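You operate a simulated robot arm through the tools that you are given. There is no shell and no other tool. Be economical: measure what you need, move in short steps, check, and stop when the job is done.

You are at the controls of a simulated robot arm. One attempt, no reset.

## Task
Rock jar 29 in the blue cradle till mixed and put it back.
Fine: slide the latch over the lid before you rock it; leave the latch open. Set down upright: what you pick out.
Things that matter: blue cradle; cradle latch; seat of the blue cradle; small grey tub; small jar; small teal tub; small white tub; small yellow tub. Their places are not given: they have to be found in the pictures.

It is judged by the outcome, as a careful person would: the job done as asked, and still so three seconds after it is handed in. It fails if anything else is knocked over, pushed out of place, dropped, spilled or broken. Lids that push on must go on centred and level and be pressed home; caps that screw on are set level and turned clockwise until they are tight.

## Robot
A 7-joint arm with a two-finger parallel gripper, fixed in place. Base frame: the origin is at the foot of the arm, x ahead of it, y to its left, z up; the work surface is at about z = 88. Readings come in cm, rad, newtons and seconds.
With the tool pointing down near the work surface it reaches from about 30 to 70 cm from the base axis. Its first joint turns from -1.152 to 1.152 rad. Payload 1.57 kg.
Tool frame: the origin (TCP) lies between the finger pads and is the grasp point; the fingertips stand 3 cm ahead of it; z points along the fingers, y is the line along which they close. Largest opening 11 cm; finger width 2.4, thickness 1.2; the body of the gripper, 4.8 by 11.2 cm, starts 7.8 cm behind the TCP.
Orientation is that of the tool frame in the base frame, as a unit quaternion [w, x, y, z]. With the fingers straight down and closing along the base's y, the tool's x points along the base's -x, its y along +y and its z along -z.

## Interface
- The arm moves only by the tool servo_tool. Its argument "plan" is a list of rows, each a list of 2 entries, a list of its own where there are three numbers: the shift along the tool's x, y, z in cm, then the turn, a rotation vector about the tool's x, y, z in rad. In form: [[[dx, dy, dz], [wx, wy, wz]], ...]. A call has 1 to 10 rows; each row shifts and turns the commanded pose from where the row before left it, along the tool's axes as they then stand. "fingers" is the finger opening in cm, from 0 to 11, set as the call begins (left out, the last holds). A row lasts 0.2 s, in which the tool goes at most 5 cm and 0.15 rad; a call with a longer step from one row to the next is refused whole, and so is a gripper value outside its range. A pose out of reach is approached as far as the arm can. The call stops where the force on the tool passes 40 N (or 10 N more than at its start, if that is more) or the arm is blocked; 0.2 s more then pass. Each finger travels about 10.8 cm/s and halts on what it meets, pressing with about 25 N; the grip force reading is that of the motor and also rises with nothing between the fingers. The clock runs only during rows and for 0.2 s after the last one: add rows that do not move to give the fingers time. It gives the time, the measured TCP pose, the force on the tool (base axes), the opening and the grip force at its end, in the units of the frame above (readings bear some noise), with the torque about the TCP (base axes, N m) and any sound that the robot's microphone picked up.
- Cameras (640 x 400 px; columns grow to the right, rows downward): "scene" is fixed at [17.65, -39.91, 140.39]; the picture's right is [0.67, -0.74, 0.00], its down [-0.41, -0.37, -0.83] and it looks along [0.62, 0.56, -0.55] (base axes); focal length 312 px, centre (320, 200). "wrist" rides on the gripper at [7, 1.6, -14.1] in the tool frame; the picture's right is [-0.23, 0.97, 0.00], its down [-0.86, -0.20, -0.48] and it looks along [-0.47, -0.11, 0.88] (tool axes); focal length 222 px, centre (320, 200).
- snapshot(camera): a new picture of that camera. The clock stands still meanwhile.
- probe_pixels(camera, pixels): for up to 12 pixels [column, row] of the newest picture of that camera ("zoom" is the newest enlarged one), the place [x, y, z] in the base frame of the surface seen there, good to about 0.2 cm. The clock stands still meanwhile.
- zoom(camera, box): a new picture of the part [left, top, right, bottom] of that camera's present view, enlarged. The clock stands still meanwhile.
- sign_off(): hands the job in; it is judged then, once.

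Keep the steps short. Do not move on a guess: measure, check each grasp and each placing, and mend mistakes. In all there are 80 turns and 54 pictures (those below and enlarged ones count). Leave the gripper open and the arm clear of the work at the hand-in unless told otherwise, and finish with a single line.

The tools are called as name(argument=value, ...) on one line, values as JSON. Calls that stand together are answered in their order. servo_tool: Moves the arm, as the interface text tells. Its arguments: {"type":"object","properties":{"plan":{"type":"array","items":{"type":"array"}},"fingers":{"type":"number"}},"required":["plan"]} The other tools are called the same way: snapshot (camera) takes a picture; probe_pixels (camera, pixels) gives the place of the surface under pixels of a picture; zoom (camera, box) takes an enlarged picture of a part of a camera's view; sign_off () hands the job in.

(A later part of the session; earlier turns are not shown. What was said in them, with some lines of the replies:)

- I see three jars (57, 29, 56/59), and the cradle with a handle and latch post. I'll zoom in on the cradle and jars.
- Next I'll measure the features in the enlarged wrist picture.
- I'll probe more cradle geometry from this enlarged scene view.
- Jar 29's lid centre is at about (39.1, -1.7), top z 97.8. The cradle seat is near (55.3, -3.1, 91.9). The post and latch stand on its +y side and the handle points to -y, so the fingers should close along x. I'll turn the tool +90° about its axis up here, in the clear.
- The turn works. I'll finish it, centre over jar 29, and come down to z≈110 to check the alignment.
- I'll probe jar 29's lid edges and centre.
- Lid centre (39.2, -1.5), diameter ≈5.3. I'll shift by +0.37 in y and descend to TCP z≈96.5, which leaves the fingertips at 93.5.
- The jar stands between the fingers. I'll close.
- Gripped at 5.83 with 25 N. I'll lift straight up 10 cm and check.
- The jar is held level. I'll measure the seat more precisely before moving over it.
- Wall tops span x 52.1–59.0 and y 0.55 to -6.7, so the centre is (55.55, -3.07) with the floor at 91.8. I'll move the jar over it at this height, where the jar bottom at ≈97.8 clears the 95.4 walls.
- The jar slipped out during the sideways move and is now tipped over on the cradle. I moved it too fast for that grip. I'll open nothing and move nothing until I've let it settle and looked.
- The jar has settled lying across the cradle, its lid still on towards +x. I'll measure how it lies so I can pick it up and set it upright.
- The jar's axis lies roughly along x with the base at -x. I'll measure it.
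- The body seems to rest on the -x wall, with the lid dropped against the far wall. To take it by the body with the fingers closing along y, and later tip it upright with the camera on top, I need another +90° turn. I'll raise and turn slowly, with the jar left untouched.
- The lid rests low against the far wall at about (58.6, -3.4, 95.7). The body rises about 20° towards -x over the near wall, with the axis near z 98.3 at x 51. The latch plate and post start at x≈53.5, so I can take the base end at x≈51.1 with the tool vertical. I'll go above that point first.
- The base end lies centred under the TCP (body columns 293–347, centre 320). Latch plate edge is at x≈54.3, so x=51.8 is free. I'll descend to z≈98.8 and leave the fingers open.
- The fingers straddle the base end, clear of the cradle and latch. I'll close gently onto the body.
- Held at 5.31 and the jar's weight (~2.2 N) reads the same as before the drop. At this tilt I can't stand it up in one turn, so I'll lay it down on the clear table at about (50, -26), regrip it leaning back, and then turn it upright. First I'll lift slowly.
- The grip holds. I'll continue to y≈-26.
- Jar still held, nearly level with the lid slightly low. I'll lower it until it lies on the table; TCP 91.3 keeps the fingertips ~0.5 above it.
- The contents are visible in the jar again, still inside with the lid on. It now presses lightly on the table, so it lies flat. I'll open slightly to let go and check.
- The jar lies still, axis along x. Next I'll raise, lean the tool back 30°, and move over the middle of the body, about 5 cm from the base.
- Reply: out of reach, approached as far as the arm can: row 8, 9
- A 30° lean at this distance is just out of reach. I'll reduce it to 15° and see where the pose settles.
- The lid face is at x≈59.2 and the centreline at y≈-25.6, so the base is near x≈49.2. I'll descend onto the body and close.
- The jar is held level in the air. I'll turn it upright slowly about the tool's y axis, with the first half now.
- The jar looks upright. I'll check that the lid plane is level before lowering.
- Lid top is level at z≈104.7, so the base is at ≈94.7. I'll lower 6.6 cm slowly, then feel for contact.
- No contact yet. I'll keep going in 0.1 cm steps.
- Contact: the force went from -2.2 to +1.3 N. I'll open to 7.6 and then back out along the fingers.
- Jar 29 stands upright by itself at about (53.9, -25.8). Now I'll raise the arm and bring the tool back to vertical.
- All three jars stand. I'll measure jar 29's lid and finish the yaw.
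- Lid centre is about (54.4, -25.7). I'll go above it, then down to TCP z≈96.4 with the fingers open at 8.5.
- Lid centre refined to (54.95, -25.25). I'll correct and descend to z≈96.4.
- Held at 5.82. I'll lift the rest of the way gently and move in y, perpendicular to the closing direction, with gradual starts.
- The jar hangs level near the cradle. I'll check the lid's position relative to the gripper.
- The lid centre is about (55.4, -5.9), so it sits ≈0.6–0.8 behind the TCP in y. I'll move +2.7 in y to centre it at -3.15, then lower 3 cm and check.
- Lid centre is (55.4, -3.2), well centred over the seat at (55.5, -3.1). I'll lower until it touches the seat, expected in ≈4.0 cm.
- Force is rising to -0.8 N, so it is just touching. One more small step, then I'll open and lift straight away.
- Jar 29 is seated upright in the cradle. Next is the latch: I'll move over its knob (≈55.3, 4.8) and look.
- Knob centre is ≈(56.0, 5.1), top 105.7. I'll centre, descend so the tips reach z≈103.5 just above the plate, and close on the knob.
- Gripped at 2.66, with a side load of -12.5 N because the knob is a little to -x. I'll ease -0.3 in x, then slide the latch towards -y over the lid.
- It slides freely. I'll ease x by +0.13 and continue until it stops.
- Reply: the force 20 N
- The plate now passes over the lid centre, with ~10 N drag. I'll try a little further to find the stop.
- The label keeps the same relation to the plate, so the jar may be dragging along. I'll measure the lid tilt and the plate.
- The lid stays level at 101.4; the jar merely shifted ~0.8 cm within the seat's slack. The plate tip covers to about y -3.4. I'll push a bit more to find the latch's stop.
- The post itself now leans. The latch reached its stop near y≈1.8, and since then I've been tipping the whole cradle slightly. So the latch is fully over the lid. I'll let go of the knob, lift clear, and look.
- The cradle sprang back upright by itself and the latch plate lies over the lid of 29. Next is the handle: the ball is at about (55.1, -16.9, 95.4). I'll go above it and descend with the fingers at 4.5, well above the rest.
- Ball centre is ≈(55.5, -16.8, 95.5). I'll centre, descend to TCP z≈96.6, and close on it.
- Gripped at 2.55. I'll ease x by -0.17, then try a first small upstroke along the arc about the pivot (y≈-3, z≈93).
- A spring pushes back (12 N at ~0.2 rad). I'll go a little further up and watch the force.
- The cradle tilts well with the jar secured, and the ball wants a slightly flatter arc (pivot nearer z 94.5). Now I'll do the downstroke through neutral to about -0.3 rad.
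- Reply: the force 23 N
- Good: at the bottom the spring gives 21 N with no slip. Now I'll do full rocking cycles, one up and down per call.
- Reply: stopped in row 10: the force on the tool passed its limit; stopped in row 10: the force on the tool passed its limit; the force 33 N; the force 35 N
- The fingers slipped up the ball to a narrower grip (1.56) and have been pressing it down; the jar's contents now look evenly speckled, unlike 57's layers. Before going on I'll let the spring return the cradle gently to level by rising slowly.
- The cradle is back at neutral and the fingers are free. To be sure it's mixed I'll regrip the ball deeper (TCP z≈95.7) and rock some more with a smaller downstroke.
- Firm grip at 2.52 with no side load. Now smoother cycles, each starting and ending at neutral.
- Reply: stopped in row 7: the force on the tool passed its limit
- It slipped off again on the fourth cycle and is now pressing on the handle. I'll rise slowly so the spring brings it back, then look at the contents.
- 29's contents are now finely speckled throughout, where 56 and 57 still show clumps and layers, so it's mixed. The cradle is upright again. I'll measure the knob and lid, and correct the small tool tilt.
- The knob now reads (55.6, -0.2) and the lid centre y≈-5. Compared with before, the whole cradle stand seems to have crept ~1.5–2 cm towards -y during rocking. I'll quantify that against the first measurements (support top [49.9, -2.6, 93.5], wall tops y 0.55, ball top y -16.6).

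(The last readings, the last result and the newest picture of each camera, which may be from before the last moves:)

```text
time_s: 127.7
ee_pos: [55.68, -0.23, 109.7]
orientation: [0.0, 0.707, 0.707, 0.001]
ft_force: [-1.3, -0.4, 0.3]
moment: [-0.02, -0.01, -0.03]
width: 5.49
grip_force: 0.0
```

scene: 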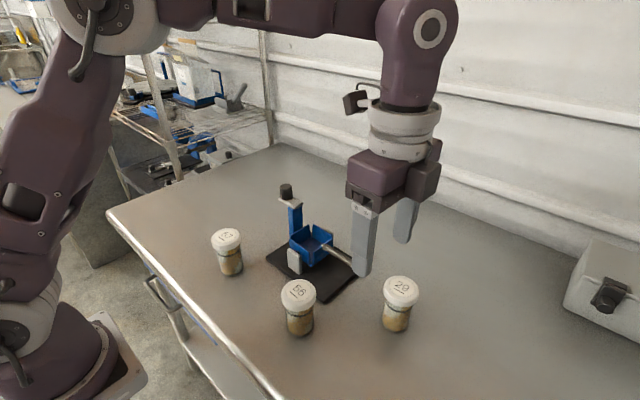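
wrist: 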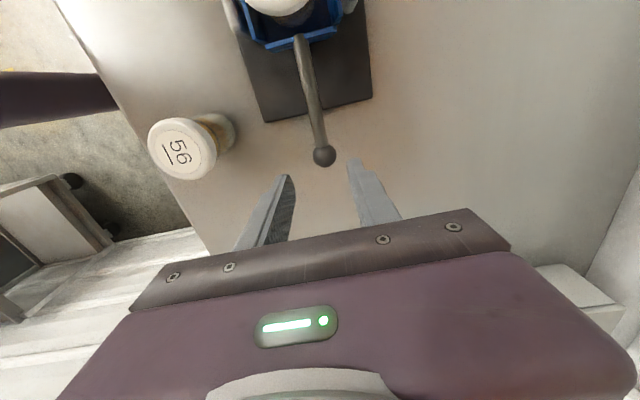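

The shift is about -1.77 cm in y, with none in x. I'll mend that after the jar is out. First the latch: descend on the knob, grip, and slide it back +y by 3.5.

servo_tool(plan=[[[0, 0.1, 1.2], [0, 0, 0]], [[0, 0, 1.2], [0, 0, 0]], [[0, 0, 0.8], [0, 0, 0]], [[0, 0, 0], [0, 0, 0]]])

servo_tool(plan=[[[0, 0, 0], [0, 0, 0]], [[0, 0, 0], [0, 0, 0]], [[0, 0, 0], [0, 0, 0]]], fingers=1.5)

servo_tool(plan=[[[0.3, 0, 0], [0, 0, 0]], [[0.5, 0, 0], [0, 0, 0]], [[0.5, 0, 0], [0, 0, 0]], [[0.5, 0, 0], [0, 0, 0]], [[0.5, 0, 0], [0, 0, 0]], [[0.4, 0, 0], [0, 0, 0]], [[0.2, 0, 0], [0, 0, 0]], [[0, 0, 0], [0, 0, 0]]])

```text
time_s: 128.7
ee_pos: [55.6, -0.26, 106.19]
orientation: [0.001, 0.707, 0.707, 0.001]
ft_force: [-0.5, 0.4, 0.0]
moment: [0.02, 0.03, -0.05]
width: 5.49
grip_force: 0.2
```

```text
time_s: 129.5
ee_pos: [55.58, -0.38, 106.36]
orientation: [0.0, 0.707, 0.707, 0.0]
ft_force: [-10.2, 0.4, -0.3]
moment: [0.03, 0.25, -0.1]
width: 2.68
grip_force: 25.4
```

```text
time_s: 131.3
ee_pos: [55.77, 2.61, 106.35]
orientation: [0.0, 0.708, 0.706, 0.0]
ft_force: [-1.0, -0.1, 0.6]
moment: [0.43, 0.07, -0.07]
width: 2.71
grip_force: 24.9
```

Slid freely 2.9 cm. I'll go on in small steps until it meets its open stop.

servo_tool(plan=[[[0.2, 0, 0], [0, 0, 0]], [[0.2, 0, 0], [0, 0, 0]], [[0, 0, 0], [0, 0, 0]]])

servo_tool(plan=[[[0.15, 0, 0], [0, 0, 0]], [[0, 0, 0], [0, 0, 0]]])

```text
time_s: 132.1
ee_pos: [55.6, 2.93, 106.46]
orientation: [0.0, 0.707, 0.707, 0.001]
ft_force: [-0.6, -8.2, 0.7]
moment: [-0.76, 0.03, -0.04]
width: 2.67
grip_force: 25.1
```

```text
time_s: 132.7
ee_pos: [55.58, 3.17, 106.47]
orientation: [0.001, 0.707, 0.707, 0.0]
ft_force: [0.9, -8.3, -0.6]
moment: [-0.41, -0.01, 0.02]
width: 2.7
grip_force: 25.3
```

The latch is against its open stop (-8 N). I'll release and lift clear.

servo_tool(plan=[[[-0.15, 0, 0], [0, 0, 0]], [[0, 0, 0], [0, 0, 0]], [[0, 0, 0], [0, 0, 0]], [[0, 0, -1], [0, 0, 0]], [[0, 0, -3], [0, 0, 0]], [[0, 0, -2], [0, 0, 0]], [[0, 0, 0], [0, 0, 0]]], fingers=6)

servo_tool(plan=[[[-2, 0, 0], [0, 0, 0]], [[-3, 0, 0], [0, 0, 0]], [[-3, 0, 0], [0, 0, 0]], [[0, 0, 0], [0, 0, 0]]], fingers=9)

snapshot(camera="wrist")

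```text
time_s: 134.3
ee_pos: [55.53, 2.96, 112.25]
orientation: [0.0, 0.708, 0.706, 0.0]
ft_force: [-0.2, 0.2, 0.1]
moment: [-0.01, -0.02, 0.02]
width: 6.0
grip_force: 0.0
```

```text
time_s: 135.3
ee_pos: [55.74, -5.01, 112.48]
orientation: [0.001, 0.707, 0.707, 0.0]
ft_force: [1.0, -0.1, -0.1]
moment: [0.0, 0.01, 0.0]
width: 8.99
grip_force: 0.1
```

```text
2 pictures are left
```

wrist: 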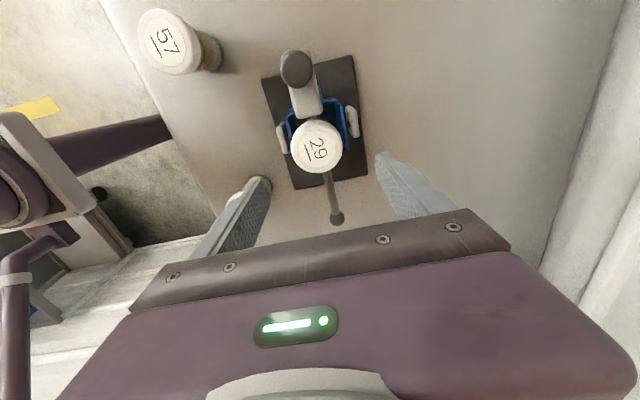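

The latch is clear of the lid. I'll measure the lid, plate, base plate edges and jar positions here.

probe_pixels(camera="wrist", pixels=[[317, 147], [293, 147], [340, 147], [317, 124], [317, 171], [298, 70], [310, 112], [268, 85], [300, 185], [358, 177], [337, 219], [283, 135]])

```text
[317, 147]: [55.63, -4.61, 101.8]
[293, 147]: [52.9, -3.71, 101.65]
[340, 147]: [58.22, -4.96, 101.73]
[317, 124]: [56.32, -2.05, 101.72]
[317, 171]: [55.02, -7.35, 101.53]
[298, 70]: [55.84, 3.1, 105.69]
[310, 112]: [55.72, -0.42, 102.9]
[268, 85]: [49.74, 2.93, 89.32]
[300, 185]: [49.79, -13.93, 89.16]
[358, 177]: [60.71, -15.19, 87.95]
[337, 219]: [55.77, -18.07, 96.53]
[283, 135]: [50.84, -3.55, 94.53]
```

Lid centre is (55.6, -4.6), top 101.75, and the plate end is clear of it. I'll descend to TCP z≈100.4 and grip the lid along x.

servo_tool(plan=[[[0.35, -0.1, 0], [0, 0, 0]], [[0, 0, 3], [0, 0, 0]], [[0, 0, 3], [0, 0, 0]], [[0, 0, 3], [0, 0, 0]], [[0, 0, 2], [0, 0, 0]], [[0, 0, 1.05], [0, 0, 0]], [[0, 0, 0], [0, 0, 0]]])

servo_tool(plan=[[[0, 0, 0], [0, 0, 0]], [[0, 0, 0], [0, 0, 0]], [[0, 0, 0], [0, 0, 0]], [[0, 0, 0], [0, 0, 0]], [[0, 0, 0], [0, 0, 0]]], fingers=3)

servo_tool(plan=[[[0, 0, -0.2], [0, 0, 0]], [[0, 0, -0.4], [0, 0, 0]], [[0, 0, -0.6], [0, 0, 0]], [[0, 0, -0.8], [0, 0, 0]], [[0, 0, -1], [0, 0, 0]], [[0, 0, -1], [0, 0, 0]], [[0, 0, -1], [0, 0, 0]], [[0, 0, -0.8], [0, 0, 0]], [[0, 0, -0.4], [0, 0, 0]], [[0, 0, 0], [0, 0, 0]]])

```text
time_s: 136.9
ee_pos: [55.43, -4.73, 100.28]
orientation: [0.001, 0.708, 0.707, 0.0]
ft_force: [0.1, -1.0, 0.0]
moment: [0.0, 0.01, -0.02]
width: 8.99
grip_force: 0.0
```

```text
time_s: 138.1
ee_pos: [55.6, -4.62, 100.38]
orientation: [0.001, 0.707, 0.707, 0.001]
ft_force: [-1.7, 0.9, 1.6]
moment: [-0.01, 0.01, 0.0]
width: 5.84
grip_force: 24.7
```

```text
time_s: 140.3
ee_pos: [55.58, -4.63, 106.54]
orientation: [0.0, 0.707, 0.707, 0.001]
ft_force: [-0.4, -0.1, -2.4]
moment: [0.02, -0.01, -0.01]
width: 5.83
grip_force: 24.6
```

Held (2.4 N). I'll carry it very gently back to its old spot (39.2, -1.5): small x steps first, with y later. Checking width after each call.

servo_tool(plan=[[[0, -0.2, 0], [0, 0, 0]], [[0, -0.4, 0], [0, 0, 0]], [[0, -0.6, 0], [0, 0, 0]], [[0, -0.8, 0], [0, 0, 0]], [[0, -0.9, 0], [0, 0, 0]], [[0, -0.9, 0], [0, 0, 0]], [[0, -0.9, 0], [0, 0, 0]], [[0, -0.9, 0], [0, 0, 0]], [[0, -0.9, 0], [0, 0, 0]], [[0, -0.9, 0], [0, 0, 0]]])

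servo_tool(plan=[[[0, -0.6, 0], [0, 0, 0]], [[0.2, -0.9, 0], [0, 0, 0]], [[0.35, -0.9, 0], [0, 0, 0]], [[0.4, -0.9, 0], [0, 0, 0]], [[0.4, -0.9, 0], [0, 0, 0]], [[0.4, -0.9, 0], [0, 0, 0]], [[0.4, -0.9, 0], [0, 0, 0]], [[0.4, -0.9, 0], [0, 0, 0]], [[0.35, -0.8, 0], [0, 0, 0]], [[0.2, -0.5, 0], [0, 0, 0]]])

servo_tool(plan=[[[0.05, -0.5, 0], [0, 0, 0]], [[0, -0.3, 0], [0, 0, 0]], [[0, 0, 0], [0, 0, 0]], [[0, 0, 0], [0, 0, 0]]])

```text
time_s: 142.5
ee_pos: [48.2, -4.73, 106.55]
orientation: [0.001, 0.708, 0.707, 0.0]
ft_force: [0.2, -0.6, -2.6]
moment: [0.03, 0.0, 0.04]
width: 5.82
grip_force: 24.6
```

```text
time_s: 144.7
ee_pos: [39.92, -1.48, 106.52]
orientation: [0.001, 0.707, 0.707, 0.001]
ft_force: [0.6, 0.3, -1.0]
moment: [-0.01, -0.04, -0.01]
width: 5.8
grip_force: 25.0
```

```text
time_s: 145.7
ee_pos: [39.09, -1.61, 106.57]
orientation: [0.0, 0.708, 0.706, 0.001]
ft_force: [-0.5, 0.3, -2.9]
moment: [0.0, 0.0, 0.0]
width: 5.81
grip_force: 24.6
```

Over the old spot with the grip intact. Contact is expected near TCP z 96.4, so I'll lower 9.6, then feel.

servo_tool(plan=[[[0, 0, 0.5], [0, 0, 0]], [[0, 0, 1.2], [0, 0, 0]], [[0, 0, 1.5], [0, 0, 0]], [[0, 0, 1.5], [0, 0, 0]], [[0, 0, 1.5], [0, 0, 0]], [[0, 0, 1.5], [0, 0, 0]], [[0, 0, 1.0], [0, 0, 0]], [[0, 0, 0.6], [0, 0, 0]], [[0, 0, 0.3], [0, 0, 0]], [[0, 0, 0], [0, 0, 0]]])

servo_tool(plan=[[[0, 0, 0.15], [0, 0, 0]], [[0, 0, 0.1], [0, 0, 0]], [[0, 0, 0], [0, 0, 0]]])

servo_tool(plan=[[[0, 0, 0.1], [0, 0, 0]], [[0, 0, 0], [0, 0, 0]]])

```text
time_s: 147.9
ee_pos: [39.18, -1.66, 96.92]
orientation: [0.001, 0.707, 0.707, 0.001]
ft_force: [-0.7, -0.3, -2.1]
moment: [0.0, -0.03, 0.02]
width: 5.84
grip_force: 24.9
```

```text
time_s: 148.7
ee_pos: [39.12, -1.61, 96.73]
orientation: [0.0, 0.707, 0.707, 0.0]
ft_force: [0.0, 0.2, -2.0]
moment: [0.02, 0.01, 0.0]
width: 5.84
grip_force: 24.6
```

```text
time_s: 149.3
ee_pos: [39.08, -1.5, 96.44]
orientation: [0.0, 0.708, 0.707, -0.001]
ft_force: [-0.5, -0.1, -1.6]
moment: [-0.01, 0.04, 0.0]
width: 5.83
grip_force: 25.4
5 turns are left
```

Nearly down. With few turns left I'll bundle: seat the last 0.2 cm, open, lift clear, go to a safe point beyond the handle, and take a scene picture to check the jar and the stand.

servo_tool(plan=[[[0, 0, 0.1], [0, 0, 0]], [[0, 0, 0.08], [0, 0, 0]], [[0, 0, 0], [0, 0, 0]]])

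servo_tool(plan=[[[0, 0, 0], [0, 0, 0]], [[0, 0, 0], [0, 0, 0]], [[0, 0, 0], [0, 0, 0]], [[0, 0, 0], [0, 0, 0]], [[0, 0, -1], [0, 0, 0]], [[0, 0, -2.5], [0, 0, 0]], [[0, 0, -3], [0, 0, 0]], [[0, 0, -3], [0, 0, 0]], [[0, 0, -2.5], [0, 0, 0]], [[0, 0, 0], [0, 0, 0]]], fingers=8.5)

servo_tool(plan=[[[-2.8, 2.7, 0], [0, 0, 0]], [[-2.8, 2.7, 0], [0, 0, 0]], [[-2.8, 2.7, 0], [0, 0, 0]], [[-2.8, 2.7, 0], [0, 0, 0]], [[-2.8, 2.7, 0], [0, 0, 0]], [[-2.8, 2.8, 0], [0, 0, 0]], [[0, 0, 0], [0, 0, 0]]], fingers=7)

snapshot(camera="scene")

probe_pixels(camera="scene", pixels=[[245, 270], [248, 305], [300, 240], [310, 228], [335, 245], [345, 285], [352, 280], [338, 292], [330, 298], [368, 274], [270, 262], [296, 244]])

```text
time_s: 150.1
ee_pos: [39.1, -1.43, 96.45]
orientation: [0.001, 0.707, 0.707, 0.001]
ft_force: [-2.0, 1.4, 7.5]
moment: [-0.12, 0.12, -0.01]
width: 5.85
grip_force: 24.8
```

```text
time_s: 152.3
ee_pos: [39.27, -1.56, 108.43]
orientation: [0.001, 0.707, 0.707, 0.0]
ft_force: [0.0, -0.3, -0.9]
moment: [0.02, 0.01, -0.02]
width: 8.49
grip_force: 0.0
```

```text
time_s: 153.9
ee_pos: [55.41, -18.39, 108.4]
orientation: [0.0, 0.707, 0.707, 0.0]
ft_force: [-1.4, -1.0, 0.4]
moment: [0.0, 0.01, -0.01]
width: 7.0
grip_force: 0.2
```

```text
1 pictures are left
```

scene: 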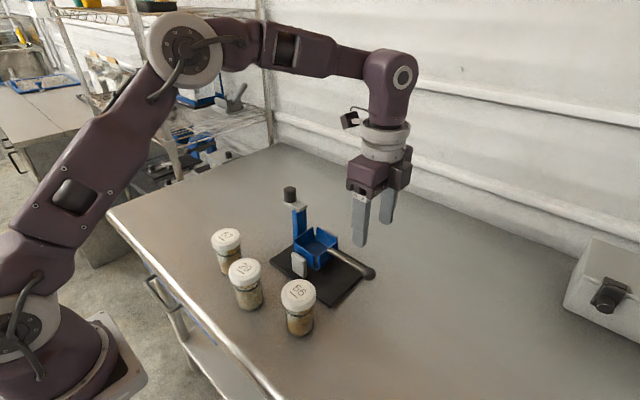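

```text
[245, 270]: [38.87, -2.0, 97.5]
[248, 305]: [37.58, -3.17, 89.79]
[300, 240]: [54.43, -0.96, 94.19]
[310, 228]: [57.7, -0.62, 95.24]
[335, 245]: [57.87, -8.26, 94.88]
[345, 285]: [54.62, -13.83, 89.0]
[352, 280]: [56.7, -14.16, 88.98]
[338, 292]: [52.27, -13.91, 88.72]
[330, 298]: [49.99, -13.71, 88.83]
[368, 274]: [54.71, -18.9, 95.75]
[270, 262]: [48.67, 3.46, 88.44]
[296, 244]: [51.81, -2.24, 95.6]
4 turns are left
```

Jar 29 stands upright at its old place and the latch is open. The stand is displaced by about -1.35 cm in y (wall tops -0.6 and -8.2 against 0.65 and -6.7). I'll straddle the handle with the fingers at 7 and come down to tip z≈88.4 beyond the plate's -y edge. Then I'll approach in small steps until contact shows.

servo_tool(plan=[[[0, 0, 3], [0, 0, 0]], [[0, 0, 3], [0, 0, 0]], [[0, 0, 3], [0, 0, 0]], [[0, 0, 3], [0, 0, 0]], [[0, 0, 3], [0, 0, 0]], [[0, 0, 1.2], [0, 0, 0]], [[0, 0, 0.8], [0, 0, 0]], [[0, 0, 0], [0, 0, 0]]])

servo_tool(plan=[[[0.5, 0, 0], [0, 0, 0]], [[0.5, 0, 0], [0, 0, 0]], [[0.3, 0, 0], [0, 0, 0]], [[0, 0, 0], [0, 0, 0]]])

servo_tool(plan=[[[0.3, 0, 0], [0, 0, 0]], [[0, 0, 0], [0, 0, 0]]])

servo_tool(plan=[[[0.3, 0, 0], [0, 0, 0]], [[0, 0, 0], [0, 0, 0]]])

servo_tool(plan=[[[0.3, 0, 0], [0, 0, 0]], [[0, 0, 0], [0, 0, 0]]])

servo_tool(plan=[[[0.3, 0, 0], [0, 0, 0]], [[0, 0, 0], [0, 0, 0]]])

servo_tool(plan=[[[0.3, 0, 0], [0, 0, 0]], [[0, 0, 0], [0, 0, 0]]])

```text
time_s: 155.7
ee_pos: [55.48, -18.2, 91.22]
orientation: [0.0, 0.706, 0.708, -0.001]
ft_force: [-0.6, -0.3, 0.0]
moment: [0.01, 0.0, 0.02]
width: 7.01
grip_force: 0.0
```

```text
time_s: 156.7
ee_pos: [55.5, -17.06, 91.3]
orientation: [0.001, 0.707, 0.707, -0.001]
ft_force: [0.2, 0.1, 0.3]
moment: [-0.02, -0.01, 0.01]
width: 7.02
grip_force: 0.0
```

```text
time_s: 157.3
ee_pos: [55.37, -16.72, 91.4]
orientation: [0.001, 0.707, 0.707, 0.001]
ft_force: [-0.8, 0.0, 0.0]
moment: [-0.01, 0.0, 0.01]
width: 6.98
grip_force: 0.0
```

```text
time_s: 157.9
ee_pos: [55.38, -16.32, 91.43]
orientation: [0.0, 0.707, 0.707, 0.0]
ft_force: [0.8, -0.7, -0.9]
moment: [-0.01, -0.04, 0.03]
width: 6.99
grip_force: 0.1
```

```text
time_s: 158.5
ee_pos: [55.29, -16.24, 91.35]
orientation: [0.0, 0.708, 0.706, 0.0]
ft_force: [0.3, -5.1, -2.9]
moment: [-0.16, 0.11, -0.15]
width: 7.01
grip_force: 0.4
```

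```text
time_s: 159.1
ee_pos: [55.39, -15.99, 91.37]
orientation: [0.001, 0.707, 0.707, 0.0]
ft_force: [0.6, -13.0, 1.0]
moment: [-0.32, -0.02, -0.09]
width: 7.05
grip_force: 0.2
```

```text
time_s: 159.7
ee_pos: [55.35, -15.59, 91.37]
orientation: [0.0, 0.707, 0.707, 0.001]
ft_force: [0.2, -12.3, 6.2]
moment: [-0.3, 0.11, -0.08]
width: 7.02
grip_force: 0.4
3 turns are left
```

Contact came at TCP y≈-16.25 and the stand now slides at ~12 N, about 0.6 cm so far. I'll push 0.7 cm more, back off, rise clear, and verify with the last picture at the original pixels.

servo_tool(plan=[[[0.2, 0, 0], [0, 0, 0]], [[0.2, 0, 0], [0, 0, 0]], [[0.2, 0, 0], [0, 0, 0]], [[0.12, 0, 0], [0, 0, 0]], [[0, 0, 0], [0, 0, 0]]])

servo_tool(plan=[[[-0.5, 0, 0], [0, 0, 0]], [[-1, 0, 0], [0, 0, 0]], [[-0.5, 0, -1], [0, 0, 0]], [[0, 0, -3], [0, 0, 0]], [[0, 0, -3], [0, 0, 0]], [[0, 0, -3], [0, 0, 0]], [[0, 0, -3], [0, 0, 0]], [[0, 0, -3], [0, 0, 0]], [[0, 0, -3], [0, 0, 0]], [[0, 0, 0], [0, 0, 0]]], fingers=7)

snapshot(camera="scene")

probe_pixels(camera="scene", pixels=[[305, 226], [331, 241], [292, 241], [364, 270], [245, 270], [286, 190], [300, 294], [228, 236]])

```text
time_s: 160.9
ee_pos: [55.28, -14.78, 91.26]
orientation: [0.0, 0.707, 0.707, 0.0]
ft_force: [-1.1, -8.1, -1.8]
moment: [-0.28, -0.05, -0.19]
width: 7.0
grip_force: 0.4
```

```text
time_s: 163.1
ee_pos: [55.34, -16.71, 110.56]
orientation: [0.0, 0.706, 0.708, 0.0]
ft_force: [-0.4, 0.8, 0.5]
moment: [-0.01, -0.01, 0.0]
width: 7.01
grip_force: 0.1
```

```text
0 pictures are left
```

scene: 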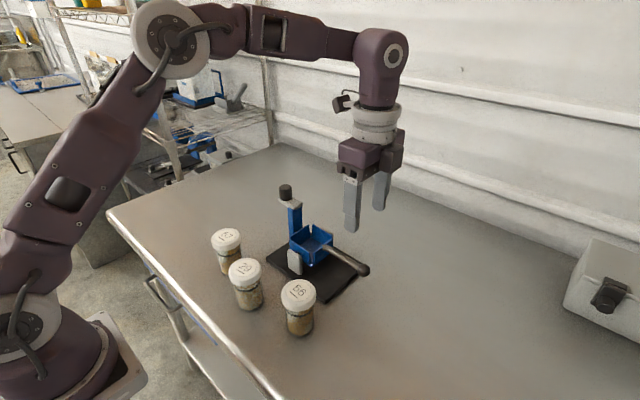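

```text
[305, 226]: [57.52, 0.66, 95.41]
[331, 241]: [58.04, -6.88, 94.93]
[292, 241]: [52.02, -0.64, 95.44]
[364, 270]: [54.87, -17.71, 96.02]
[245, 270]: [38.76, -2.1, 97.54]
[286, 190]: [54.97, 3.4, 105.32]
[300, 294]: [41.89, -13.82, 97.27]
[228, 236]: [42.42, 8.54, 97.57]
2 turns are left
```

The stand reads back at its original place within 0.2 cm, and the latch is open. All three jars stand upright, 29 at its old spot. The gripper is open and clear, so I'm handing in.

sign_off()

```text
The job is handed in.
```

Jar 29 was rocked under the closed latch until its contents looked evenly mixed and is back upright at its old spot with the latch left open, but I dropped it once onto the cradle on the way in (the lid stayed on and I saw no spill), and the stand crept about 1.8 cm during rocking, which I pushed back to within about 0.2 cm.
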